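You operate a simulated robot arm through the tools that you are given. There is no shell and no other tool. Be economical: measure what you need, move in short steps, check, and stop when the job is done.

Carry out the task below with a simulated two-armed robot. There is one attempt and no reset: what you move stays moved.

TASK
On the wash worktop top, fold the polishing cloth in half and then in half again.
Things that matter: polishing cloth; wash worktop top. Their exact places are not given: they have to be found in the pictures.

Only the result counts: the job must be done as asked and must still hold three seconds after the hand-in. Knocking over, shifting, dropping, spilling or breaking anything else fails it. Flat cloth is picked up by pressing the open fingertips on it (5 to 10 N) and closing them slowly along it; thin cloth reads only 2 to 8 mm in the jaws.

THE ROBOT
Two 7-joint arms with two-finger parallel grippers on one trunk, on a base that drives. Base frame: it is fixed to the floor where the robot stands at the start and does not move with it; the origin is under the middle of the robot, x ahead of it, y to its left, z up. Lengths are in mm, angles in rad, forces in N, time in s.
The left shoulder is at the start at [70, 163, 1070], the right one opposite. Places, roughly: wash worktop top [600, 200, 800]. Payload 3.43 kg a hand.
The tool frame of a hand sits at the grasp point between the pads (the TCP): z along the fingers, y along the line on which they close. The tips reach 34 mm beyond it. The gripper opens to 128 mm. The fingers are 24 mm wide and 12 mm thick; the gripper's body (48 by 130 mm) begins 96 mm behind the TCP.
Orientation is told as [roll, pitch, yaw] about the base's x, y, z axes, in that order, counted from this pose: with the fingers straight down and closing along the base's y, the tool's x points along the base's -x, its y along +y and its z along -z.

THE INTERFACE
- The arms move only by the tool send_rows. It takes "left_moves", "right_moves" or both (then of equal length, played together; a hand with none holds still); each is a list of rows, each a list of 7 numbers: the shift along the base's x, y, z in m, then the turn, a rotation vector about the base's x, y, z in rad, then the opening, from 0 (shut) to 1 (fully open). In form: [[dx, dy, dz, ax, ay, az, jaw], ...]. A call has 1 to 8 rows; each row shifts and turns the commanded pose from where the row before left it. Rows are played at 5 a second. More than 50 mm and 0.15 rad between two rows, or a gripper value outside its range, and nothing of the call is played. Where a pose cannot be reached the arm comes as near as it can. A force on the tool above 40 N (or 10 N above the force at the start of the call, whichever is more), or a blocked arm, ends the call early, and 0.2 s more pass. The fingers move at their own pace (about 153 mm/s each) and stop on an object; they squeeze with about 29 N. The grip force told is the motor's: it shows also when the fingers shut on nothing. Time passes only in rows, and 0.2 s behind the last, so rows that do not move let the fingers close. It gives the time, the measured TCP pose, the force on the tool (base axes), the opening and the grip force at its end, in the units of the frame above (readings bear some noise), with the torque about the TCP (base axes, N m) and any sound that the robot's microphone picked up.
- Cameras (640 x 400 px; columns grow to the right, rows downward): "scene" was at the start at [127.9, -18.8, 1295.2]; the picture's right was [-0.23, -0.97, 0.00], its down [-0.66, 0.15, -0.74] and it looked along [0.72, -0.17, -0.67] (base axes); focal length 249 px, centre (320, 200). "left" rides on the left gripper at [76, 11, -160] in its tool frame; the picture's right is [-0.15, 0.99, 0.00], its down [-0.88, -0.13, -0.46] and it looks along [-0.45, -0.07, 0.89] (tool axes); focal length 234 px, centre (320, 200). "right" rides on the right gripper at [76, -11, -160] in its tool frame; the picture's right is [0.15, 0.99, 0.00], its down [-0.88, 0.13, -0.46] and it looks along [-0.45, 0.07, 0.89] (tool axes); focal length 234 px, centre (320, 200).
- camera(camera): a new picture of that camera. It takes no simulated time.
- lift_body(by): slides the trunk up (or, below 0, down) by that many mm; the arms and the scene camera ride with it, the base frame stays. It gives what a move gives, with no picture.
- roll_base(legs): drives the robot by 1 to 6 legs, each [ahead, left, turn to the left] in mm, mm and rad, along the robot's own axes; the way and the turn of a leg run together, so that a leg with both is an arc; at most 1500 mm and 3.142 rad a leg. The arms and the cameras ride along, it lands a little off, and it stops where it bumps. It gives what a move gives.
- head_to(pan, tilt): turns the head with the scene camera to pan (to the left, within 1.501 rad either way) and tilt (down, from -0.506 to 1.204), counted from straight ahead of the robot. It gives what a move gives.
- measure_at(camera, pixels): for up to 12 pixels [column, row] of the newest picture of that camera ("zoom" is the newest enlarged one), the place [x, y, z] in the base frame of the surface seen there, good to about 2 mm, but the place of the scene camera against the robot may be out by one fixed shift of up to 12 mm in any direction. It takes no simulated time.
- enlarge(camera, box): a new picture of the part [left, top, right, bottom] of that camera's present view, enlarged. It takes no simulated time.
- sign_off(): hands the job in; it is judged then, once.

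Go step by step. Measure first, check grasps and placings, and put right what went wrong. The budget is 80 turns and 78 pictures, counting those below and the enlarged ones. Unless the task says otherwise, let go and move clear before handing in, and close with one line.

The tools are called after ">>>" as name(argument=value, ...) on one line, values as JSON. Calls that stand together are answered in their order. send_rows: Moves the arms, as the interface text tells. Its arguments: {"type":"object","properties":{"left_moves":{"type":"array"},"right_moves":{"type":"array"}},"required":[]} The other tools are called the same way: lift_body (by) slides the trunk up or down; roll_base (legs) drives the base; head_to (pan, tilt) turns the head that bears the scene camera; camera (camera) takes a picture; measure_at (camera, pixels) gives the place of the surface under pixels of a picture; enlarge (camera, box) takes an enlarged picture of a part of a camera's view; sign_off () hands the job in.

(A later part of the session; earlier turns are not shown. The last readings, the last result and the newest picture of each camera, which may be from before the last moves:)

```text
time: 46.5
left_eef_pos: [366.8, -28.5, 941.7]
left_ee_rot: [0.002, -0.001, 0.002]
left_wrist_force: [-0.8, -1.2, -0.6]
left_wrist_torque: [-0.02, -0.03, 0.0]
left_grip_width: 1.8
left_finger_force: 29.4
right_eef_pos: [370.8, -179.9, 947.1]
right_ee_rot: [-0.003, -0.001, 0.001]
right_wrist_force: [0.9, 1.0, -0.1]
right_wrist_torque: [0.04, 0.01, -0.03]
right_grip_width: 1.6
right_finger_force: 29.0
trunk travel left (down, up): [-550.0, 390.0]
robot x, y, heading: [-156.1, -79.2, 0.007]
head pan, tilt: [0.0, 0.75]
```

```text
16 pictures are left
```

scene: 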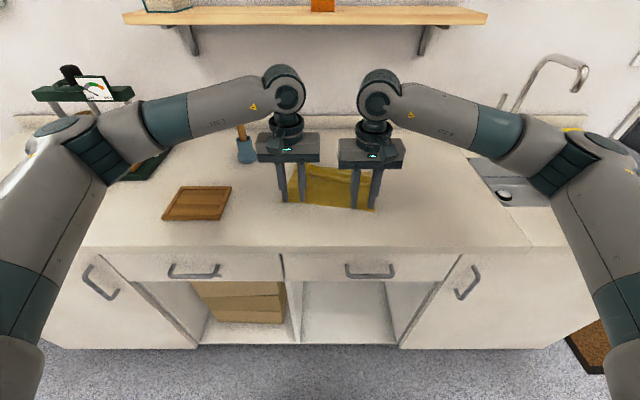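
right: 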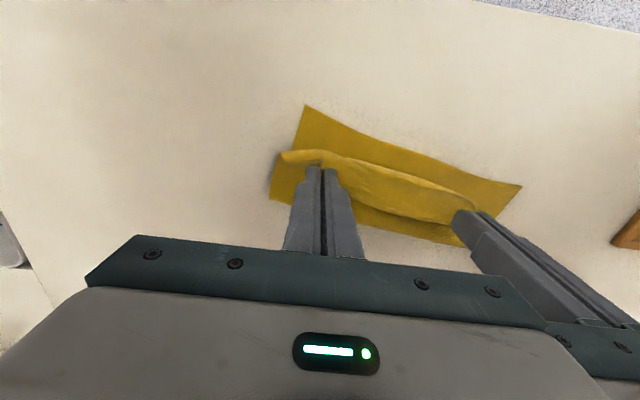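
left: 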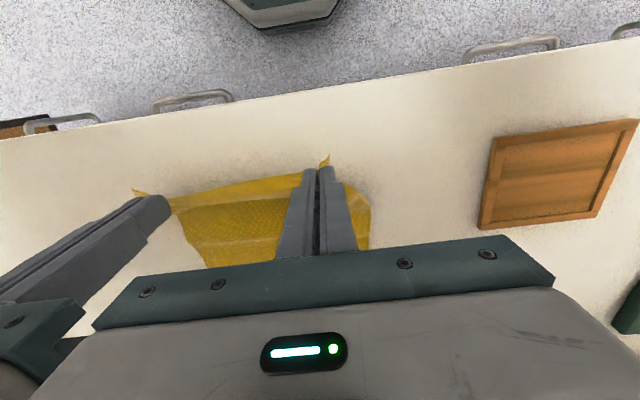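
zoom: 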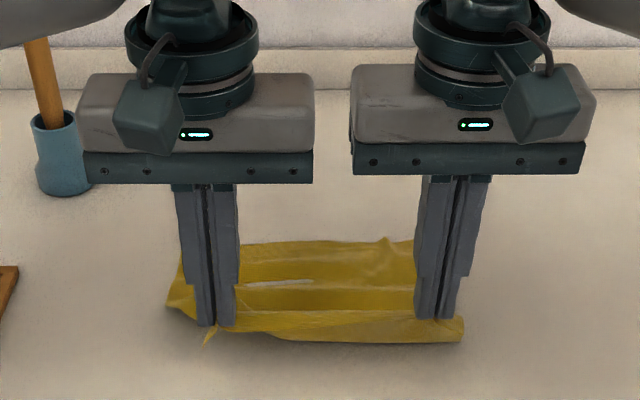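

The drag worked: the far edge is now straight at x≈527 and the sheet has its full length. I lift it to hang above x≈430.

>>> send_rows(left_moves=[[0.0105, 0, 0.03, 0, 0, 0, 0], [0.0105, 0, 0.03, 0, 0, 0, 0], [0.0105, 0, 0.03, 0, 0, 0, 0], [0.0105, 0, 0.03, 0, 0, 0, 0], [0.0105, 0, 0.03, 0, 0, 0, 0], [0.0105, 0, 0.03, 0, 0, 0, 0], [0, 0, 0, 0, 0, 0, 0], [0, 0, 0, 0, 0, 0, 0]], right_moves=[[0.0098, 0, 0.0292, 0, 0, 0, 0], [0.0098, 0, 0.0292, 0, 0, 0, 0], [0.0098, 0, 0.0292, 0, 0, 0, 0], [0.0098, 0, 0.0292, 0, 0, 0, 0], [0.0098, 0, 0.0292, 0, 0, 0, 0], [0.0098, 0, 0.0292, 0, 0, 0, 0], [0, 0, 0, 0, 0, 0, 0], [0, 0, 0, 0, 0, 0, 0]])

>>> enlarge(camera="scene", box=[240, 100, 420, 230])

>>> measure_at(camera="zoom", pixels=[[320, 230], [320, 280], [320, 310], [400, 310], [240, 310], [200, 200], [440, 200]])

```text
time: 48.3
left_eef_pos: [430.3, -26.7, 1124.3]
left_ee_rot: [0.0, -0.001, -0.001]
left_wrist_force: [-0.3, -1.4, 0.3]
left_wrist_torque: [-0.05, -0.02, -0.02]
left_grip_width: 1.9
left_finger_force: 29.3
right_eef_pos: [426.6, -180.7, 1119.4]
right_ee_rot: [-0.004, 0.0, 0.003]
right_wrist_force: [0.2, 2.3, 1.0]
right_wrist_torque: [0.06, 0.0, 0.0]
right_grip_width: 1.5
right_finger_force: 29.1
trunk travel left (down, up): [-550.0, 390.0]
robot x, y, heading: [-156.4, -80.1, 0.0]
head pan, tilt: [0.0, 0.75]
```

```text
3.08 times, centred on (330, 165) of scene
```

zoom: 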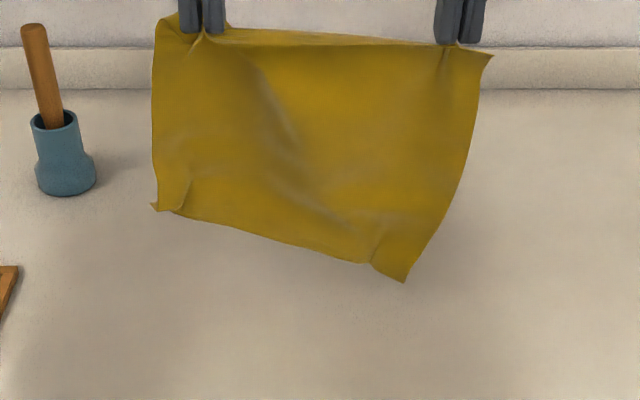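

```text
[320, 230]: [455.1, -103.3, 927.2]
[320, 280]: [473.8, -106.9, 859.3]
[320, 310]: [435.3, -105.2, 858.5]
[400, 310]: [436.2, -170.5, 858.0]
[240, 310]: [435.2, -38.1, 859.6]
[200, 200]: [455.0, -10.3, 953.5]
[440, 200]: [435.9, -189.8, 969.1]
```

The right bottom corner hangs about 30 mm above the top, the left higher. I lower and sweep away on a 45° path to lay the first half.

>>> send_rows(left_moves=[[0, 0, -0.025, 0, 0, 0, 0], [0.005, 0, -0.025, 0, 0, 0, 0], [0.022, 0, -0.025, 0, 0, 0, 0], [0.025, 0, -0.025, 0, 0, 0, 0], [0.025, 0, -0.025, 0, 0, 0, 0], [0.025, 0, -0.025, 0, 0, 0, 0], [0, 0, 0, 0, 0, 0, 0]], right_moves=[[0, 0, -0.022, 0, 0, 0, 0], [0.005, 0, -0.024, 0, 0, 0, 0], [0.022, 0, -0.025, 0, 0, 0, 0], [0.025, 0, -0.025, 0, 0, 0, 0], [0.025, 0, -0.025, 0, 0, 0, 0], [0.025, 0, -0.025, 0, 0, 0, 0], [0, 0, 0, 0, 0, 0, 0]])

>>> enlarge(camera="scene", box=[240, 100, 420, 230])

>>> measure_at(camera="zoom", pixels=[[320, 280], [320, 260], [320, 240], [320, 220], [320, 200], [200, 230], [420, 260], [420, 280]])

```text
time: 49.9
left_eef_pos: [533.9, -28.2, 974.5]
left_ee_rot: [-0.002, -0.003, 0.0]
left_wrist_force: [-1.1, -1.4, 0.1]
left_wrist_torque: [-0.08, 0.0, 0.02]
left_grip_width: 1.9
left_finger_force: 28.7
right_eef_pos: [529.7, -181.8, 973.7]
right_ee_rot: [-0.005, 0.0, 0.003]
right_wrist_force: [1.1, 1.6, 1.0]
right_wrist_torque: [0.1, -0.03, 0.03]
right_grip_width: 1.6
right_finger_force: 29.2
trunk travel left (down, up): [-550.0, 390.0]
robot x, y, heading: [-163.1, -80.4, -0.007]
head pan, tilt: [0.0, 0.75]
```

```text
3.08 times, centred on (330, 165) of scene
```

zoom: 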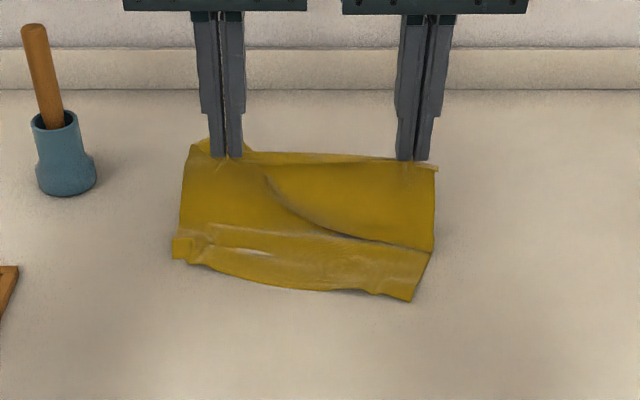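

```text
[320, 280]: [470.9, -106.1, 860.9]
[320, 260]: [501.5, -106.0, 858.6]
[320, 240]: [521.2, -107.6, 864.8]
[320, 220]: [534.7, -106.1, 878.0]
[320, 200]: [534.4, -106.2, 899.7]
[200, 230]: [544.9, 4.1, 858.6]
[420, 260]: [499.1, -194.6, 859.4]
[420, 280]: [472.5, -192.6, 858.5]
```

The left side runs about 55 mm short, so the left grip must hold bunched fabric. I lay the sheet out fully, release, and inspect it flat. The near edge will then be free for a clean grasp.

>>> send_rows(left_moves=[[0.02, 0, -0.022, 0, 0, 0, 0], [0.02, 0, -0.022, 0, 0, 0, 0], [0.02, 0, -0.02, 0, 0, 0, 0], [0.015, 0, -0.018, 0, 0, 0, 0], [0, 0, 0, 0, 0, 0, 0.2], [0, 0, 0.01, 0, 0, 0, 0.3], [0, 0.01, 0.04, 0, 0, 0, 0.3], [-0.01, 0.03, 0.035, 0, 0, 0, 0.3]], right_moves=[[0.025, 0, -0.022, 0, 0, 0, 0], [0.025, 0, -0.022, 0, 0, 0, 0], [0.02, 0, -0.02, 0, 0, 0, 0], [0.015, 0, -0.018, 0, 0, 0, 0], [0, 0, 0, 0, 0, 0, 0.2], [0, 0, 0.01, 0, 0, 0, 0.3], [0, -0.01, 0.04, 0, 0, 0, 0.3], [-0.01, -0.03, 0.035, 0, 0, 0, 0.3]])

>>> enlarge(camera="scene", box=[240, 110, 420, 230])

```text
time: 51.7
left_eef_pos: [597.8, 11.5, 977.9]
left_ee_rot: [-0.002, -0.001, -0.002]
left_wrist_force: [-0.8, -0.2, 0.6]
left_wrist_torque: [0.02, -0.02, 0.03]
left_grip_width: 38.9
left_finger_force: 0.1
right_eef_pos: [604.8, -220.4, 976.6]
right_ee_rot: [-0.006, 0.001, 0.002]
right_wrist_force: [-0.1, 0.0, 0.3]
right_wrist_torque: [0.03, -0.03, -0.01]
right_grip_width: 38.1
right_finger_force: 0.1
trunk travel left (down, up): [-550.0, 390.0]
robot x, y, heading: [-157.6, -77.5, 0.001]
head pan, tilt: [0.0, 0.75]
```

```text
3.33 times, centred on (330, 170) of scene
```

zoom: 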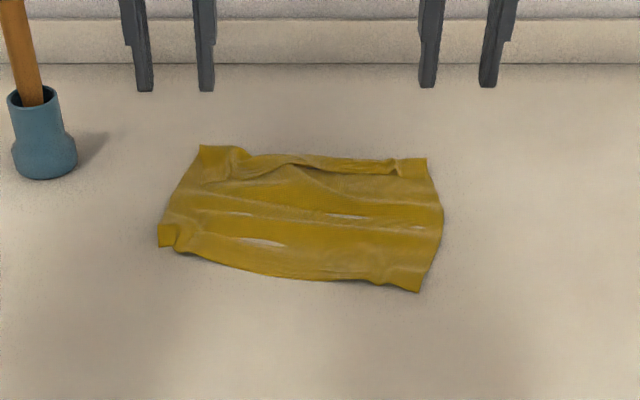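

>>> measure_at(camera="zoom", pixels=[[160, 242], [180, 250], [260, 273], [340, 280], [418, 289], [203, 149], [240, 150], [390, 165], [425, 160], [437, 215], [280, 165], [300, 215]])

>>> camera(camera="left")

```text
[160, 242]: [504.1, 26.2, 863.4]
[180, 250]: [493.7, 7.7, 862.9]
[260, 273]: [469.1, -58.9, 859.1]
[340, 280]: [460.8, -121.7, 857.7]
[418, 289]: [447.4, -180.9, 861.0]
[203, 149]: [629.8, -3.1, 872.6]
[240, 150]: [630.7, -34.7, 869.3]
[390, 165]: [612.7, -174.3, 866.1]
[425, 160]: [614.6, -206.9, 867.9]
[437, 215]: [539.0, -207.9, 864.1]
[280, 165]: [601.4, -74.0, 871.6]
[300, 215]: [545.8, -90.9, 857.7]
```

```text
12 pictures are left
```

left: 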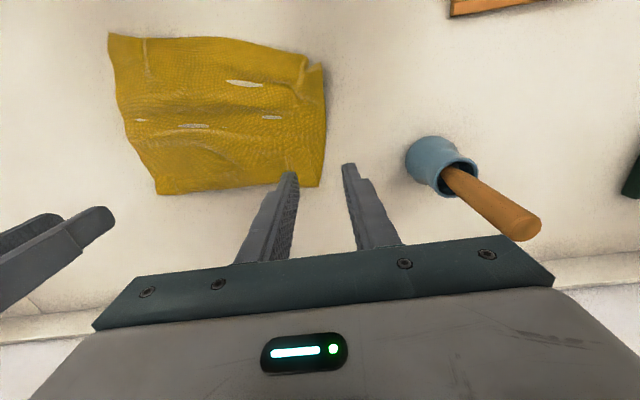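

The cloth is bunched lengthwise (left side only 129 mm). Gripping its near edge at both corners and dragging it toward me should stretch it out, as before. I move to the near edge with the hands turned -0.25 rad to match it.

>>> send_rows(left_moves=[[-0.0243, -0.0049, -0.013, 0, 0, -0.125, 0.25], [-0.0243, -0.0049, -0.013, 0, 0, -0.125, 0.25], [-0.0243, -0.0049, -0.013, 0, 0, 0, 0.25], [-0.0243, -0.0049, -0.013, 0, 0, 0, 0.25], [0, 0, -0.02, 0, 0, 0, 0.25], [0, 0, -0.016, 0, 0, 0, 0.25], [0, 0, 0, 0, 0, 0, 0.25]], right_moves=[[-0.0347, 0.0175, -0.013, 0, 0, -0.125, 0.25], [-0.0347, 0.0175, -0.013, 0, 0, -0.125, 0.25], [-0.0347, 0.0175, -0.013, 0, 0, 0, 0.25], [-0.0347, 0.0175, -0.013, 0, 0, 0, 0.25], [0, 0, -0.02, 0, 0, 0, 0.25], [0, 0, -0.016, 0, 0, 0, 0.25], [0, 0, 0, 0, 0, 0, 0.25]])

>>> enlarge(camera="scene", box=[260, 130, 400, 225])

```text
time: 53.3
left_eef_pos: [500.3, -8.1, 887.7]
left_ee_rot: [-0.001, -0.001, -0.25]
left_wrist_force: [0.3, -0.5, -0.4]
left_wrist_torque: [0.05, -0.02, -0.01]
left_grip_width: 31.9
left_finger_force: 0.0
right_eef_pos: [466.5, -150.7, 889.3]
right_ee_rot: [-0.006, 0.0, -0.249]
right_wrist_force: [-0.4, -0.1, -0.7]
right_wrist_torque: [-0.01, 0.02, 0.0]
right_grip_width: 32.1
right_finger_force: 0.1
trunk travel left (down, up): [-550.0, 390.0]
robot x, y, heading: [-155.9, -79.4, -0.007]
head pan, tilt: [0.0, 0.75]
```

```text
4.21 times, centred on (330, 178) of scene
```

zoom: 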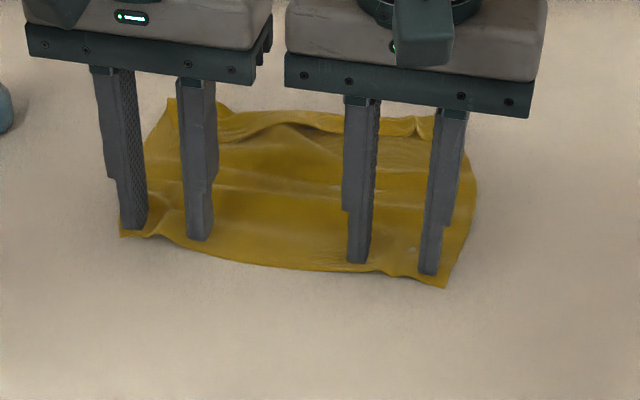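

The placement is right at the edge on both sides. I press down gently.

>>> send_rows(left_moves=[[0, 0, -0.002, 0, 0, 0, 0.25], [0, 0, -0.001, 0, 0, 0, 0.25], [0, 0, 0, 0, 0, 0, 0.25]], right_moves=[[0, 0, -0.002, 0, 0, 0, 0.25], [0, 0, -0.0015, 0, 0, 0, 0.25], [0, 0, 0, 0, 0, 0, 0.25]])

```text
time: 54.1
left_eef_pos: [501.6, -7.8, 884.6]
left_ee_rot: [0.001, -0.002, -0.25]
left_wrist_force: [0.1, 0.1, 8.7]
left_wrist_torque: [0.17, -0.02, 0.01]
left_grip_width: 31.8
left_finger_force: 0.1
right_eef_pos: [466.8, -149.6, 886.1]
right_ee_rot: [-0.003, -0.002, -0.25]
right_wrist_force: [-0.6, 0.1, -0.2]
right_wrist_torque: [0.03, 0.01, -0.02]
right_grip_width: 31.9
right_finger_force: 0.0
trunk travel left (down, up): [-550.0, 390.0]
robot x, y, heading: [-160.5, -75.5, -0.001]
head pan, tilt: [0.0, 0.75]
```

>>> send_rows(right_moves=[[0, 0, -0.001, 0, 0, 0, 0.25], [0, 0, -0.0007, 0, 0, 0, 0.25], [0, 0, 0, 0, 0, 0, 0.25]])

```text
time: 54.9
left_eef_pos: [499.5, -7.4, 884.7]
left_ee_rot: [0.0, -0.002, -0.25]
left_wrist_force: [2.5, -1.4, 10.2]
left_wrist_torque: [0.14, -0.13, -0.03]
left_grip_width: 31.8
left_finger_force: 0.0
right_eef_pos: [467.3, -150.5, 884.2]
right_ee_rot: [-0.004, -0.001, -0.25]
right_wrist_force: [1.7, 0.1, 7.3]
right_wrist_torque: [0.06, -0.04, 0.0]
right_grip_width: 32.1
right_finger_force: 0.0
trunk travel left (down, up): [-550.0, 390.0]
robot x, y, heading: [-158.3, -81.0, 0.001]
head pan, tilt: [0.0, 0.75]
```

Both hands press at 7–10 N. I close slowly, then lift a little.

>>> send_rows(left_moves=[[0, 0, 0, 0, 0, 0, 0.2], [0, 0, 0, 0, 0, 0, 0.15], [0, 0, 0, 0, 0, 0, 0.1], [0, 0, 0, 0, 0, 0, 0.05], [0, 0, 0, 0, 0, 0, 0], [0, 0, 0, 0, 0, 0, 0], [0, 0, 0.01, 0, 0, 0, 0], [0, 0, 0.01, 0, 0, 0, 0]], right_moves=[[0, 0, 0, 0, 0, 0, 0.2], [0, 0, 0, 0, 0, 0, 0.15], [0, 0, 0, 0, 0, 0, 0.1], [0, 0, 0, 0, 0, 0, 0.05], [0, 0, 0, 0, 0, 0, 0], [0, 0, 0, 0, 0, 0, 0], [0, 0, 0.01, 0, 0, 0, 0], [0, 0, 0.01, 0, 0, 0, 0]])

```text
time: 56.7
left_eef_pos: [501.2, -6.9, 904.4]
left_ee_rot: [0.001, -0.001, -0.248]
left_wrist_force: [-0.7, 0.0, -0.1]
left_wrist_torque: [-0.02, 0.01, 0.0]
left_grip_width: 0.1
left_finger_force: 28.7
right_eef_pos: [465.7, -151.5, 903.7]
right_ee_rot: [-0.005, 0.001, -0.25]
right_wrist_force: [0.7, 0.0, 0.0]
right_wrist_torque: [-0.02, 0.01, 0.01]
right_grip_width: 1.8
right_finger_force: 29.3
trunk travel left (down, up): [-550.0, 390.0]
robot x, y, heading: [-158.7, -82.7, -0.001]
head pan, tilt: [0.0, 0.75]
```

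The left slipped again (0.1 mm) while the right holds. I lower the right, open the left and look.

>>> send_rows(left_moves=[[0, 0, 0.02, 0, 0, 0, 0.3], [0, 0, 0.01, 0, 0, 0, 0.3], [0, 0, 0, 0, 0, 0, 0.3]], right_moves=[[0, 0, -0.01, 0, 0, 0, 0], [0, 0, -0.007, 0, 0, 0, 0], [0, 0, 0, 0, 0, 0, 0]])

>>> enlarge(camera="scene", box=[260, 130, 400, 225])

>>> measure_at(camera="zoom", pixels=[[122, 235], [140, 237], [160, 238], [185, 243], [210, 250], [240, 258], [280, 265]])

```text
time: 57.5
left_eef_pos: [500.5, -7.2, 934.0]
left_ee_rot: [0.001, 0.001, -0.25]
left_wrist_force: [-0.1, -0.2, 0.4]
left_wrist_torque: [-0.02, 0.02, 0.0]
left_grip_width: 38.4
left_finger_force: 0.1
right_eef_pos: [465.3, -149.9, 886.5]
right_ee_rot: [-0.002, 0.001, -0.248]
right_wrist_force: [-0.2, -0.4, 0.1]
right_wrist_torque: [0.01, 0.04, -0.02]
right_grip_width: 1.8
right_finger_force: 28.6
trunk travel left (down, up): [-550.0, 390.0]
robot x, y, heading: [-158.2, -76.8, -0.002]
head pan, tilt: [0.0, 0.75]
```

```text
4.21 times, centred on (330, 178) of scene
```

zoom: 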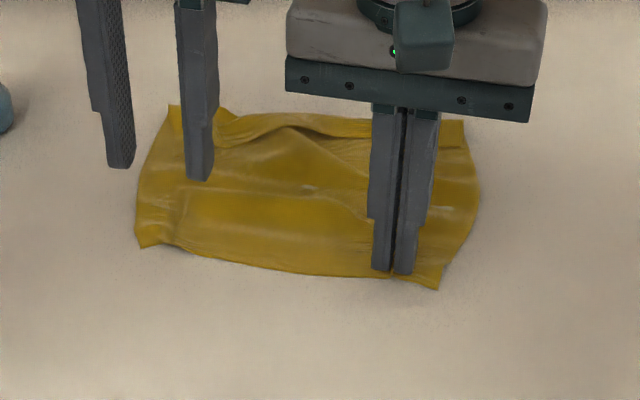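

```text
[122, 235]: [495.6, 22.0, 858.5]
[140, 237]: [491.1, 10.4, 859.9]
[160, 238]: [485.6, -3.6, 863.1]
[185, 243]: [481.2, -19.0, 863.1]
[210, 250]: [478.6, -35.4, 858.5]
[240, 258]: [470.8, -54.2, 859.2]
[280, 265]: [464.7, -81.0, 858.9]
```

The left corner lies near (489,14), with the edge at x≈482 for y=-22. I regrasp there with full finger coverage and a wider gap.

>>> send_rows(left_moves=[[-0.007, -0.014, -0.012, 0, 0, 0, 0.3], [0, 0, -0.018, 0, 0, 0, 0.3], [0, 0, -0.013, 0, 0, 0, 0.3], [0, 0, -0.004, 0, 0, 0, 0.3], [0, 0, -0.0015, 0, 0, 0, 0.3], [0, 0, 0, 0, 0, 0, 0.3]])

```text
time: 58.9
left_eef_pos: [493.9, -21.5, 887.0]
left_ee_rot: [0.001, 0.001, -0.251]
left_wrist_force: [0.3, 0.0, -1.0]
left_wrist_torque: [-0.02, 0.01, -0.01]
left_grip_width: 38.2
left_finger_force: 0.0
right_eef_pos: [467.0, -151.8, 885.7]
right_ee_rot: [-0.005, 0.001, -0.247]
right_wrist_force: [-0.1, 0.7, 0.1]
right_wrist_torque: [-0.01, -0.02, 0.0]
right_grip_width: 1.5
right_finger_force: 29.2
trunk travel left (down, up): [-550.0, 390.0]
robot x, y, heading: [-157.2, -76.6, 0.002]
head pan, tilt: [0.0, 0.75]
```

>>> send_rows(left_moves=[[0, 0, -0.0015, 0, 0, 0, 0.3], [0, 0, -0.001, 0, 0, 0, 0.3], [0, 0, 0, 0, 0, 0, 0.3]])

```text
time: 59.7
left_eef_pos: [493.3, -20.3, 885.2]
left_ee_rot: [0.0, -0.002, -0.249]
left_wrist_force: [0.0, 0.4, 12.2]
left_wrist_torque: [0.29, -0.02, 0.0]
left_grip_width: 38.4
left_finger_force: 0.0
right_eef_pos: [467.2, -151.4, 886.7]
right_ee_rot: [-0.004, 0.0, -0.248]
right_wrist_force: [-0.3, -0.2, -0.7]
right_wrist_torque: [0.03, -0.01, 0.01]
right_grip_width: 1.7
right_finger_force: 28.7
trunk travel left (down, up): [-550.0, 390.0]
robot x, y, heading: [-159.1, -80.8, 0.002]
head pan, tilt: [0.0, 0.75]
```

>>> send_rows(left_moves=[[0, 0, 0, 0, 0, 0, 0.25], [0, 0, 0, 0, 0, 0, 0.2], [0, 0, 0, 0, 0, 0, 0.15], [0, 0, 0, 0, 0, 0, 0.1], [0, 0, 0, 0, 0, 0, 0.05], [0, 0, 0, 0, 0, 0, 0], [0, 0, 0, 0, 0, 0, 0], [0, 0, 0.01, 0, 0, 0, 0]])

```text
time: 61.5
left_eef_pos: [493.8, -21.8, 892.4]
left_ee_rot: [-0.002, 0.004, -0.252]
left_wrist_force: [-3.4, -15.4, -0.3]
left_wrist_torque: [-0.55, 0.06, -0.02]
left_grip_width: 2.2
left_finger_force: 28.6
right_eef_pos: [466.6, -150.5, 886.0]
right_ee_rot: [-0.002, -0.001, -0.248]
right_wrist_force: [2.8, 15.9, 0.6]
right_wrist_torque: [0.53, -0.14, 0.03]
right_grip_width: 1.5
right_finger_force: 29.1
trunk travel left (down, up): [-550.0, 390.0]
robot x, y, heading: [-157.0, -78.4, -0.004]
head pan, tilt: [0.0, 0.75]
```

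The left now holds (2.2 mm). I drag both hands toward the robot, turning them square, so the sheet stretches out flat behind.

>>> send_rows(left_moves=[[-0.0135, 0, 0.001, 0, 0, 0.032, 0], [-0.0135, 0, 0.001, 0, 0, 0.032, 0], [-0.0135, 0, 0.001, 0, 0, 0.031, 0], [-0.0135, 0, 0.001, 0, 0, 0.031, 0], [-0.0135, 0, 0.001, 0, 0, 0.031, 0], [-0.0135, 0, 0, 0, 0, 0.031, 0], [-0.0135, 0, 0, 0, 0, 0.031, 0], [-0.0135, 0, 0, 0, 0, 0.031, 0]], right_moves=[[-0.0102, -0.0003, 0.002, 0, 0, 0.031, 0], [-0.0102, -0.0003, 0.002, 0, 0, 0.031, 0], [-0.0102, -0.0003, 0.002, 0, 0, 0.031, 0], [-0.0102, -0.0003, 0.002, 0, 0, 0.031, 0], [-0.0102, -0.0003, 0.001, 0, 0, 0.031, 0], [-0.0102, -0.0003, 0.001, 0, 0, 0.031, 0], [-0.0102, -0.0003, 0, 0, 0, 0.031, 0], [-0.0102, -0.0003, 0, 0, 0, 0.031, 0]])

>>> enlarge(camera="scene", box=[240, 120, 420, 230])

```text
time: 63.3
left_eef_pos: [386.3, -20.6, 899.0]
left_ee_rot: [-0.002, 0.0, 0.002]
left_wrist_force: [-1.1, -17.0, 0.1]
left_wrist_torque: [-0.59, -0.01, -0.05]
left_grip_width: 2.0
left_finger_force: 29.3
right_eef_pos: [384.3, -153.3, 896.0]
right_ee_rot: [-0.003, 0.0, 0.001]
right_wrist_force: [-0.1, 16.7, 0.2]
right_wrist_torque: [0.61, -0.01, -0.02]
right_grip_width: 1.6
right_finger_force: 29.3
trunk travel left (down, up): [-550.0, 390.0]
robot x, y, heading: [-160.7, -75.5, 0.0]
head pan, tilt: [0.0, 0.75]
```

```text
3.56 times, centred on (330, 175) of scene
```

zoom: 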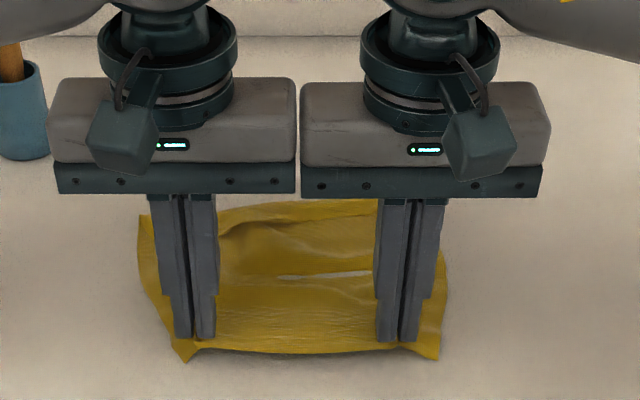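

>>> measure_at(camera="zoom", pixels=[[142, 220], [230, 212], [300, 204], [370, 203], [445, 258], [300, 240], [300, 275], [300, 310], [300, 350], [190, 357], [435, 355], [145, 260]])

```text
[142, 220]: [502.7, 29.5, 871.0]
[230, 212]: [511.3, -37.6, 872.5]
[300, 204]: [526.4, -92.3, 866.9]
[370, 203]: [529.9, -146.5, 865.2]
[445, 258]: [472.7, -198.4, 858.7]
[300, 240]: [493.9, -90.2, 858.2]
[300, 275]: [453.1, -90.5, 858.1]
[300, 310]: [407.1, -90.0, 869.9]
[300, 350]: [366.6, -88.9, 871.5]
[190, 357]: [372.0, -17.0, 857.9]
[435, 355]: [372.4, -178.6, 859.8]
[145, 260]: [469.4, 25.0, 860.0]
```

The sheet still measures only about 140–160 mm deep, with a bulge at the far side. I lift it to hang and give it a shake so gravity opens it.

>>> send_rows(left_moves=[[0.008, 0, 0.04, 0, 0, 0, 0], [0.008, 0, 0.045, 0, 0, 0, 0], [0.008, 0, 0.045, 0, 0, 0, 0], [0.008, 0, 0.045, 0, 0, 0, 0], [0.008, 0, 0.045, 0, 0, 0, 0], [0.005, 0, 0.045, 0, 0, 0, 0], [0, 0, -0.048, 0, 0, 0, 0], [0, 0, 0.048, 0, 0, 0, 0]], right_moves=[[0.008, 0, 0.043, 0, 0, 0, 0], [0.008, 0, 0.045, 0, 0, 0, 0], [0.008, 0, 0.045, 0, 0, 0, 0], [0.008, 0, 0.045, 0, 0, 0, 0], [0.008, 0, 0.045, 0, 0, 0, 0], [0.005, 0, 0.045, 0, 0, 0, 0], [0, 0, -0.048, 0, 0, 0, 0], [0, 0, 0.048, 0, 0, 0, 0]])

>>> send_rows(left_moves=[[0, 0, -0.048, 0, 0, 0, 0], [0, 0, 0.048, 0, 0, 0, 0], [0, 0, -0.048, 0, 0, 0, 0], [0, 0, 0.048, 0, 0, 0, 0], [0, 0, 0, 0, 0, 0, 0], [0, 0, 0, 0, 0, 0, 0]], right_moves=[[0, 0, -0.048, 0, 0, 0, 0], [0, 0, 0.048, 0, 0, 0, 0], [0, 0, -0.048, 0, 0, 0, 0], [0, 0, 0.048, 0, 0, 0, 0], [0, 0, 0, 0, 0, 0, 0], [0, 0, 0, 0, 0, 0, 0]])

>>> enlarge(camera="scene", box=[240, 50, 420, 180])

>>> measure_at(camera="zoom", pixels=[[200, 200], [320, 250], [320, 300], [400, 250], [320, 200], [320, 120], [240, 250], [200, 250], [420, 300]])

```text
time: 65.1
left_eef_pos: [425.0, -19.2, 1169.2]
left_ee_rot: [0.001, -0.007, 0.001]
left_wrist_force: [-2.1, -12.5, 1.0]
left_wrist_torque: [-0.46, -0.11, -0.08]
left_grip_width: 1.8
left_finger_force: 29.1
right_eef_pos: [422.2, -150.3, 1170.6]
right_ee_rot: [-0.006, -0.005, 0.001]
right_wrist_force: [0.1, 13.1, 0.3]
right_wrist_torque: [0.47, -0.14, 0.01]
right_grip_width: 1.8
right_finger_force: 28.5
trunk travel left (down, up): [-550.0, 390.0]
robot x, y, heading: [-158.0, -80.8, -0.002]
head pan, tilt: [0.0, 0.75]
```

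```text
time: 66.5
left_eef_pos: [433.6, -19.3, 1161.6]
left_ee_rot: [0.001, 0.003, 0.003]
left_wrist_force: [-0.7, -13.1, -0.6]
left_wrist_torque: [-0.45, 0.04, -0.04]
left_grip_width: 2.2
left_finger_force: 29.0
right_eef_pos: [432.2, -151.8, 1162.3]
right_ee_rot: [-0.004, 0.0, 0.001]
right_wrist_force: [0.8, 12.7, 0.5]
right_wrist_torque: [0.46, 0.0, 0.04]
right_grip_width: 1.6
right_finger_force: 28.9
trunk travel left (down, up): [-550.0, 390.0]
robot x, y, heading: [-158.3, -79.0, -0.001]
head pan, tilt: [0.0, 0.75]
```

```text
3.08 times, centred on (330, 115) of scene
```

zoom: 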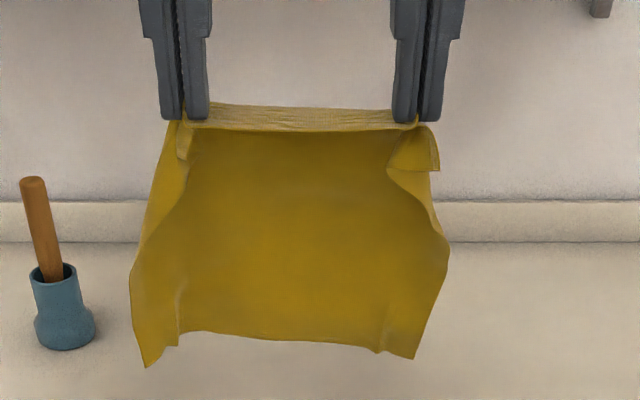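

```text
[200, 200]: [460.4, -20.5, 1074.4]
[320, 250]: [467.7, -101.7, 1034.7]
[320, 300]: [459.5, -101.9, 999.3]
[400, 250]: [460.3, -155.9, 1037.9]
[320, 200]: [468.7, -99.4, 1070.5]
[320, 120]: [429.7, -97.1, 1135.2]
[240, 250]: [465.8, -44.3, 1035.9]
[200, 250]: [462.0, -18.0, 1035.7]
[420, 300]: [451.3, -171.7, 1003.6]
```

It now hangs symmetrically and at full length, with the bottom corners at rows ~360. I lower it to touch and sweep away to lay the lower half.

>>> send_rows(left_moves=[[0, 0, -0.045, 0, 0, 0, 0], [0, 0, -0.045, 0, 0, 0, 0], [0.005, 0, -0.012, 0, 0, 0, 0], [0.025, 0, -0.022, 0, 0, 0, 0], [0.03, 0, -0.025, 0, 0, 0, 0], [0.03, 0, -0.025, 0, 0, 0, 0], [0.028, 0, -0.022, 0, 0, 0, 0], [0, 0, 0, 0, 0, 0, 0]], right_moves=[[0, 0, -0.045, 0, 0, 0, 0], [0, 0, -0.045, 0, 0, 0, 0], [0.005, 0, -0.012, 0, 0, 0, 0], [0.025, 0, -0.022, 0, 0, 0, 0], [0.03, 0, -0.025, 0, 0, 0, 0], [0.03, 0, -0.025, 0, 0, 0, 0], [0.028, 0, -0.022, 0, 0, 0, 0], [0, 0, 0, 0, 0, 0, 0]])

>>> enlarge(camera="scene", box=[240, 100, 420, 230])

>>> measure_at(camera="zoom", pixels=[[320, 290], [320, 270], [320, 250], [320, 230], [320, 210], [320, 190], [220, 250], [220, 270], [420, 250], [420, 270], [180, 270], [400, 290]])

```text
time: 68.3
left_eef_pos: [548.4, -18.8, 968.6]
left_ee_rot: [0.001, -0.002, 0.0]
left_wrist_force: [-1.0, -21.2, -1.4]
left_wrist_torque: [-0.69, -0.05, -0.06]
left_grip_width: 2.0
left_finger_force: 28.8
right_eef_pos: [548.8, -153.5, 969.7]
right_ee_rot: [-0.003, 0.0, -0.001]
right_wrist_force: [0.5, 19.4, 0.8]
right_wrist_torque: [0.66, -0.06, 0.09]
right_grip_width: 1.7
right_finger_force: 29.2
trunk travel left (down, up): [-550.0, 390.0]
robot x, y, heading: [-156.6, -78.4, 0.001]
head pan, tilt: [0.0, 0.75]
```

```text
3.08 times, centred on (330, 165) of scene
```

zoom: 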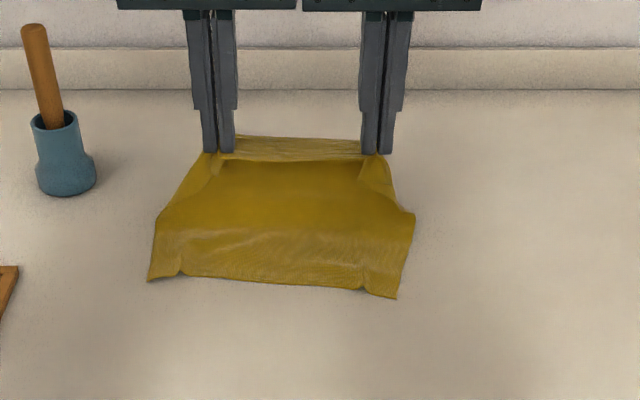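

```text
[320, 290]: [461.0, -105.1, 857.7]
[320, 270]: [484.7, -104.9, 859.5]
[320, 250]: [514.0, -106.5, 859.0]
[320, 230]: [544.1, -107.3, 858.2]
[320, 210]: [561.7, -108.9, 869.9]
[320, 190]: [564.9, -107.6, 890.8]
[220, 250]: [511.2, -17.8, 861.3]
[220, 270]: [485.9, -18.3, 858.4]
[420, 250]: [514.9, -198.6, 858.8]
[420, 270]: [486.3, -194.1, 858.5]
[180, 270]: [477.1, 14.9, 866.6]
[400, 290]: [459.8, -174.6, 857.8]
```

The first half is laid nicely: its free edge is at x≈475 and the sheet rises at x≈568. I bring the held edge back toward the robot and down onto the free edge.

>>> send_rows(left_moves=[[0.01, 0, -0.004, 0, 0, 0, 0], [-0.018, 0, -0.006, 0, 0, 0, 0], [-0.018, 0, -0.014, 0, 0, 0, 0], [-0.013, 0, -0.02, 0, 0, 0, 0], [-0.007, 0, -0.022, 0, 0, 0, 0], [-0.004, 0, -0.01, 0, 0, 0, 0], [0, 0, 0, 0, 0, 0, 0]], right_moves=[[0.01, 0, -0.004, 0, 0, 0, 0], [-0.02, 0, -0.006, 0, 0, 0, 0], [-0.02, 0, -0.014, 0, 0, 0, 0], [-0.015, 0, -0.02, 0, 0, 0, 0], [-0.009, 0, -0.022, 0, 0, 0, 0], [-0.005, 0, -0.01, 0, 0, 0, 0], [0, 0, 0, 0, 0, 0, 0]])

>>> enlarge(camera="scene", box=[240, 110, 420, 230])

>>> measure_at(camera="zoom", pixels=[[300, 260], [300, 250], [300, 240], [300, 230], [300, 220], [300, 210], [300, 200], [300, 190], [160, 250], [390, 275], [300, 180], [300, 270]])

```text
time: 69.9
left_eef_pos: [500.4, -20.5, 891.1]
left_ee_rot: [-0.001, 0.0, 0.001]
left_wrist_force: [-1.0, -11.9, -0.9]
left_wrist_torque: [-0.42, 0.05, -0.1]
left_grip_width: 2.2
left_finger_force: 29.3
right_eef_pos: [489.3, -151.7, 892.1]
right_ee_rot: [-0.004, 0.0, 0.001]
right_wrist_force: [1.3, 12.4, 1.2]
right_wrist_torque: [0.41, -0.04, 0.0]
right_grip_width: 1.6
right_finger_force: 29.3
trunk travel left (down, up): [-550.0, 390.0]
robot x, y, heading: [-156.6, -78.1, -0.004]
head pan, tilt: [0.0, 0.75]
```

```text
3.33 times, centred on (330, 170) of scene
```

zoom: 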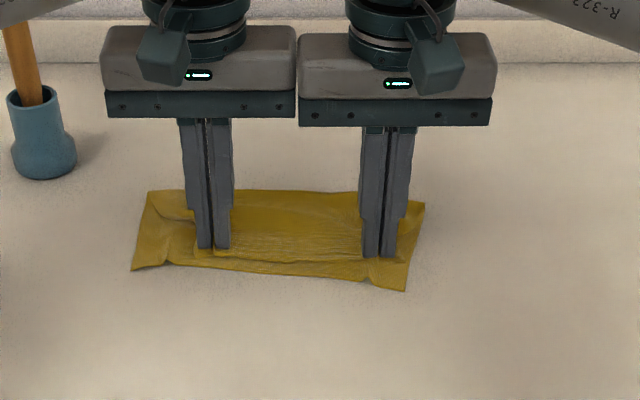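

```text
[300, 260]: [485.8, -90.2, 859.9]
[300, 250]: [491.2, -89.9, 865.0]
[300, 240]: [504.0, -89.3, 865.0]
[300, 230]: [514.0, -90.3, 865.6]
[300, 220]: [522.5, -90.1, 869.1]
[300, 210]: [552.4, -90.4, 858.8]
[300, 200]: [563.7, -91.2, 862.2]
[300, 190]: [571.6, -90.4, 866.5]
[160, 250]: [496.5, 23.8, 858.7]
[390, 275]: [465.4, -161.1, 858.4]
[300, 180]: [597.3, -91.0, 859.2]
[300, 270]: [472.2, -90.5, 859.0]
```

The half fold is good: depth is about 103 mm and the layers overlie. I pull the top edge 10 mm more to match the lower edge, release, and move clear.

>>> send_rows(left_moves=[[-0.005, 0, -0.001, 0, 0, 0, 0], [-0.006, 0, -0.002, 0, 0, 0, 0], [0, 0, 0, 0, 0, 0, 0.1], [0, 0, 0, 0, 0, 0, 0.18], [0, 0, 0.008, 0, 0, 0, 0.18], [0, 0, 0.035, 0, 0, 0, 0.18], [0, 0.04, 0.025, 0, 0, 0, 0.3], [0, 0.045, 0.02, 0, 0, 0, 0.3]], right_moves=[[-0.005, 0, -0.001, 0, 0, 0, 0], [-0.006, 0, -0.002, 0, 0, 0, 0], [0, 0, 0, 0, 0, 0, 0.1], [0, 0, 0, 0, 0, 0, 0.18], [0, 0, 0.008, 0, 0, 0, 0.18], [0, 0, 0.035, 0, 0, 0, 0.18], [0, -0.04, 0.025, 0, 0, 0, 0.3], [0, -0.045, 0.02, 0, 0, 0, 0.3]])

>>> send_rows(right_moves=[[-0.02, -0.045, 0.02, 0, 0, 0, 0.3], [-0.02, -0.045, 0.01, 0, 0, 0, 0.3], [-0.02, -0.045, 0, 0, 0, 0, 0.3], [-0.02, -0.045, 0, 0, 0, 0, 0.3]], left_moves=[[0, 0.02, 0.03, 0, 0, -0.14, 0.4], [0, 0, 0.02, 0, 0, 0, 0.4], [0, 0, 0, 0, 0, 0.14, 0.4], [0, 0, 0, 0, 0, 0, 0.4]])

>>> enlarge(camera="scene", box=[240, 130, 400, 230])

```text
time: 71.7
left_eef_pos: [487.6, 67.7, 977.1]
left_ee_rot: [0.0, -0.003, 0.0]
left_wrist_force: [-0.3, -0.2, -0.1]
left_wrist_torque: [-0.04, -0.04, 0.01]
left_grip_width: 38.3
left_finger_force: 0.0
right_eef_pos: [478.9, -238.7, 977.2]
right_ee_rot: [-0.004, -0.001, 0.0]
right_wrist_force: [-0.1, 0.7, 0.9]
right_wrist_torque: [0.0, -0.02, -0.02]
right_grip_width: 38.3
right_finger_force: 0.0
trunk travel left (down, up): [-550.0, 390.0]
robot x, y, heading: [-157.6, -75.5, -0.002]
head pan, tilt: [0.0, 0.75]
```

```text
refused: row 1 steps farther than a row can; nothing moved
```

```text
4.00 times, centred on (320, 180) of scene
```

zoom: 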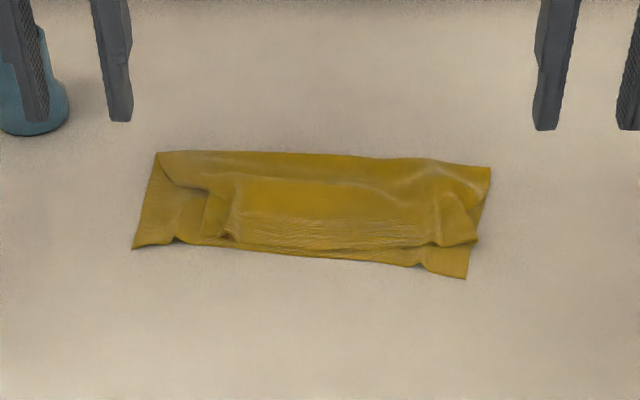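

The half fold is neat, with corners at (155,152), (490,168), (465,278) and (132,248) of the enlarged view. I measure it for the second fold.

>>> measure_at(camera="zoom", pixels=[[157, 154], [134, 247], [146, 200], [488, 170], [464, 276], [205, 238], [200, 190], [320, 157], [320, 254], [165, 200], [472, 240], [230, 210]])

```text
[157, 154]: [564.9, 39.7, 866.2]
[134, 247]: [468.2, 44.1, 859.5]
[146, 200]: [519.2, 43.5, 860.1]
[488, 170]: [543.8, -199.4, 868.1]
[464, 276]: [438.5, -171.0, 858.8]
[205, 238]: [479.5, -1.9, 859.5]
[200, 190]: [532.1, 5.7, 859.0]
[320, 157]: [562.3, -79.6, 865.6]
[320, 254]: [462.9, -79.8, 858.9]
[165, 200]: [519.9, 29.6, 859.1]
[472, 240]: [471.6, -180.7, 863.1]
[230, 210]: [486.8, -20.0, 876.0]
```

The right end has both layers together, so I'll grip there with the right hand: one finger just outside the edge to gather both layers, the other inside. I go to (518,-166) with yaw -0.26 and the outer finger slightly lower.

>>> send_rows(right_moves=[[0.013, 0.0243, -0.015, 0, 0, -0.087, 0.47], [0.013, 0.0243, -0.015, 0, 0, -0.087, 0.47], [0.013, 0.0243, -0.015, 0, 0, -0.086, 0.47], [0, 0, -0.015, 0.045, 0, 0, 0.47], [0, 0, -0.018, 0, 0, 0, 0.47], [0, 0, -0.008, 0, 0, 0, 0.47], [0, 0, 0, 0, 0, 0, 0.47]], left_moves=[[0, 0.02, 0.02, 0, 0, 0, 0.3], [0, 0.02, 0.02, 0, 0, 0, 0.3], [0, 0.02, 0.02, 0, 0, 0, 0.3], [0, 0, 0.02, 0, 0, 0, 0.3], [0, 0, 0.02, 0, 0, 0, 0.3], [0, 0, 0, 0, 0, 0, 0.3], [0, 0, 0, 0, 0, 0, 0.3]])

>>> enlarge(camera="scene", box=[260, 130, 420, 230])

```text
time: 73.3
left_eef_pos: [487.6, 126.6, 1077.4]
left_ee_rot: [0.001, 0.001, 0.002]
left_wrist_force: [-0.3, 0.5, 0.8]
left_wrist_torque: [0.01, 0.01, 0.0]
left_grip_width: 38.3
left_finger_force: 0.1
right_eef_pos: [516.2, -165.5, 890.3]
right_ee_rot: [0.039, 0.014, -0.259]
right_wrist_force: [0.3, -0.7, -0.1]
right_wrist_torque: [0.01, 0.01, -0.02]
right_grip_width: 60.1
right_finger_force: 0.0
trunk travel left (down, up): [-550.0, 390.0]
robot x, y, heading: [-157.3, -78.0, 0.001]
head pan, tilt: [0.0, 0.75]
```

```text
4.00 times, centred on (340, 180) of scene
```

zoom: 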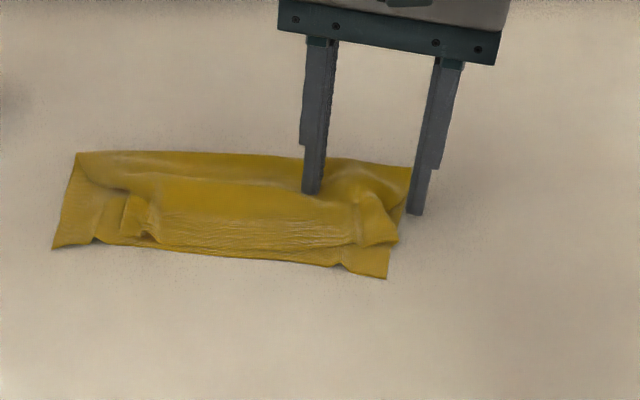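

The outer finger stands just off the edge at (415,212) and the inner one on the cloth. I press down.

>>> send_rows(right_moves=[[0, 0, -0.002, 0, 0, 0, 0.47], [0, 0, -0.0015, 0, 0, 0, 0.47], [0, 0, 0, 0, 0, 0, 0.47]])

```text
time: 74.1
left_eef_pos: [488.2, 126.1, 1077.3]
left_ee_rot: [0.001, 0.0, 0.001]
left_wrist_force: [-0.4, -0.2, 0.3]
left_wrist_torque: [-0.01, -0.01, -0.04]
left_grip_width: 38.1
left_finger_force: 0.0
right_eef_pos: [515.7, -164.3, 888.2]
right_ee_rot: [0.037, 0.013, -0.259]
right_wrist_force: [-1.2, -0.3, 0.5]
right_wrist_torque: [0.02, 0.0, 0.0]
right_grip_width: 60.2
right_finger_force: 0.0
trunk travel left (down, up): [-550.0, 390.0]
robot x, y, heading: [-158.6, -78.3, -0.002]
head pan, tilt: [0.0, 0.75]
```

>>> send_rows(right_moves=[[0, 0, -0.001, 0, 0, 0, 0.47], [0, 0, -0.001, 0, 0, 0, 0.47], [0, 0, 0, 0, 0, 0, 0.47]])

```text
time: 74.9
left_eef_pos: [488.7, 126.9, 1076.7]
left_ee_rot: [0.001, 0.0, 0.001]
left_wrist_force: [0.3, 0.5, -0.9]
left_wrist_torque: [0.02, -0.01, 0.01]
left_grip_width: 38.7
left_finger_force: 0.0
right_eef_pos: [517.2, -165.2, 885.2]
right_ee_rot: [0.039, 0.011, -0.259]
right_wrist_force: [0.4, -0.3, -0.1]
right_wrist_torque: [-0.02, -0.01, 0.01]
right_grip_width: 60.4
right_finger_force: 0.0
trunk travel left (down, up): [-550.0, 390.0]
robot x, y, heading: [-156.9, -77.8, 0.001]
head pan, tilt: [0.0, 0.75]
```

>>> send_rows(right_moves=[[0, 0, -0.001, 0, 0, 0, 0.47], [0, 0, -0.0007, 0, 0, 0, 0.47], [0, 0, 0, 0, 0, 0, 0.47]])

```text
time: 75.7
left_eef_pos: [487.8, 127.6, 1078.0]
left_ee_rot: [0.001, 0.0, 0.003]
left_wrist_force: [0.1, -0.4, -0.1]
left_wrist_torque: [0.01, -0.02, -0.03]
left_grip_width: 38.3
left_finger_force: 0.0
right_eef_pos: [517.3, -166.3, 886.0]
right_ee_rot: [0.042, 0.01, -0.261]
right_wrist_force: [0.3, 0.1, 9.5]
right_wrist_torque: [-0.36, 0.01, 0.0]
right_grip_width: 60.1
right_finger_force: 0.0
trunk travel left (down, up): [-550.0, 390.0]
robot x, y, heading: [-156.8, -80.3, 0.001]
head pan, tilt: [0.0, 0.75]
```

The whole load is on the outer finger (torque -0.36). I level slightly so the inner one presses too, and close slowly.

>>> send_rows(right_moves=[[0, 0, 0, -0.025, 0, 0, 0.47], [0, 0, 0, 0, 0, 0, 0.4], [0, 0, 0, 0, 0, 0, 0.33], [0, 0, 0, 0, 0, 0, 0.26], [0, 0, 0, 0, 0, 0, 0.18], [0, 0, 0, 0, 0, 0, 0.1], [0, 0, 0, 0, 0, 0, 0], [0, 0, 0, 0, 0, 0, 0]])

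```text
time: 77.5
left_eef_pos: [487.2, 127.3, 1078.5]
left_ee_rot: [0.0, -0.002, 0.001]
left_wrist_force: [-0.1, -0.2, -0.4]
left_wrist_torque: [0.02, -0.03, 0.02]
left_grip_width: 38.3
left_finger_force: 0.0
right_eef_pos: [515.8, -165.2, 885.3]
right_ee_rot: [0.015, 0.005, -0.261]
right_wrist_force: [0.0, -0.5, 10.8]
right_wrist_torque: [0.08, -0.08, -0.02]
right_grip_width: 2.9
right_finger_force: 28.6
trunk travel left (down, up): [-550.0, 390.0]
robot x, y, heading: [-158.4, -77.9, -0.002]
head pan, tilt: [0.0, 0.75]
```

The grip width is 2.9 mm, more than the single-layer pinches (1.5–2.2). I lift 60 mm and look whether both layers come along.

>>> send_rows(right_moves=[[0, 0.003, 0.015, 0, 0, 0, 0], [0, 0.006, 0.02, 0, 0, 0, 0], [0, 0.008, 0.025, 0, 0, 0, 0], [0, 0, 0, 0, 0, 0, 0]])

>>> enlarge(camera="scene", box=[260, 120, 400, 220])

```text
time: 78.5
left_eef_pos: [487.7, 126.4, 1077.1]
left_ee_rot: [0.001, -0.001, 0.001]
left_wrist_force: [0.2, -0.4, -0.5]
left_wrist_torque: [0.03, -0.05, 0.01]
left_grip_width: 38.5
left_finger_force: 0.0
right_eef_pos: [517.6, -147.7, 944.2]
right_ee_rot: [0.014, 0.007, -0.26]
right_wrist_force: [0.3, 0.0, 0.4]
right_wrist_torque: [0.02, -0.02, 0.01]
right_grip_width: 3.0
right_finger_force: 29.3
trunk travel left (down, up): [-550.0, 390.0]
robot x, y, heading: [-160.5, -82.1, -0.003]
head pan, tilt: [0.0, 0.75]
```

```text
4.00 times, centred on (330, 170) of scene
```

zoom: 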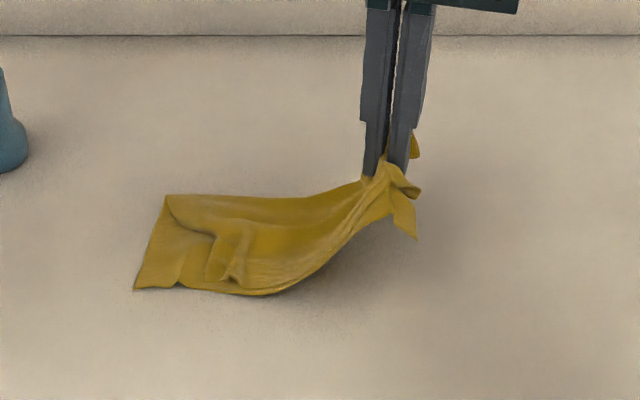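

Both layers come up together as one strip. I carry the end over toward the left end in a low arc with a slight tilt, and move the left hand out of the way.

>>> send_rows(left_moves=[[-0.03, 0.03, 0.01, 0, 0, 0, 0.3], [-0.03, 0.03, 0.01, 0, 0, 0, 0.3], [-0.03, 0.03, 0, 0, 0, 0, 0.3], [-0.02, 0.02, 0, 0, 0, 0, 0.3], [0, 0, 0, 0, 0, 0, 0.3], [0, 0, 0, 0, 0, 0, 0.3], [0, 0, 0, 0, 0, 0, 0.3]], right_moves=[[0.003, 0.0254, 0.0207, -0.07, 0, 0, 0], [0.0035, 0.0323, 0.0128, -0.07, 0, 0, 0], [0.004, 0.0374, 0.0016, -0.07, 0, 0, 0], [0.004, 0.0373, -0.0136, -0.07, 0, 0, 0], [0.003, 0.0293, -0.0247, -0.07, 0, 0, 0], [0.0015, 0.0155, -0.0237, -0.05, 0, 0, 0], [0, 0, 0, 0, 0, 0, 0]])

>>> enlarge(camera="scene", box=[250, 130, 390, 220])

>>> measure_at(camera="zoom", pixels=[[180, 250], [230, 260], [300, 230], [350, 230], [380, 220], [350, 260], [320, 200], [420, 230], [250, 290], [180, 280]])

```text
time: 80.1
left_eef_pos: [377.5, 235.9, 1097.5]
left_ee_rot: [0.0, 0.0, 0.001]
left_wrist_force: [-0.7, -1.0, 0.7]
left_wrist_torque: [-0.03, 0.0, 0.02]
left_grip_width: 38.4
left_finger_force: 0.0
right_eef_pos: [536.4, 21.7, 918.2]
right_ee_rot: [-0.374, -0.095, -0.242]
right_wrist_force: [0.6, -0.4, 0.5]
right_wrist_torque: [0.02, -0.01, 0.01]
right_grip_width: 3.2
right_finger_force: 28.6
right hand out of reach, approached as far as the arm can: row 6
trunk travel left (down, up): [-550.0, 390.0]
robot x, y, heading: [-156.3, -75.6, 0.0]
head pan, tilt: [0.0, 0.75]
```

```text
4.44 times, centred on (320, 175) of scene
```

zoom: 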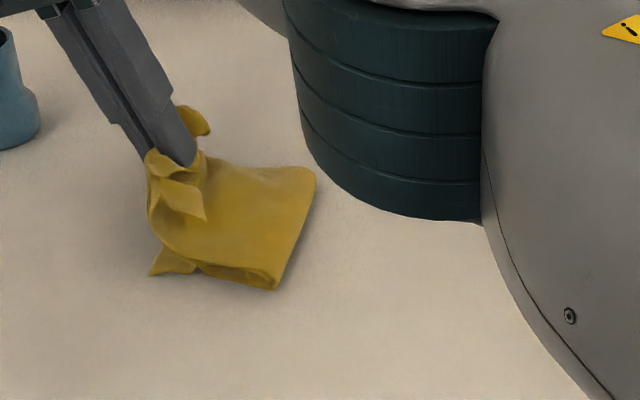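

```text
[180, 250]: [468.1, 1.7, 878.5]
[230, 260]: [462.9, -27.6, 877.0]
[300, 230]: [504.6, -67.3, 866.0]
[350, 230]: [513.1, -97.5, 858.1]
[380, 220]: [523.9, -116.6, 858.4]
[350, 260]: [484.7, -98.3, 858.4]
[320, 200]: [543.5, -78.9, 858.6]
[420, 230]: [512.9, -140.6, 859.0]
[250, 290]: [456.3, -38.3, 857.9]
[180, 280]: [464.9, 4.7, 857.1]
```

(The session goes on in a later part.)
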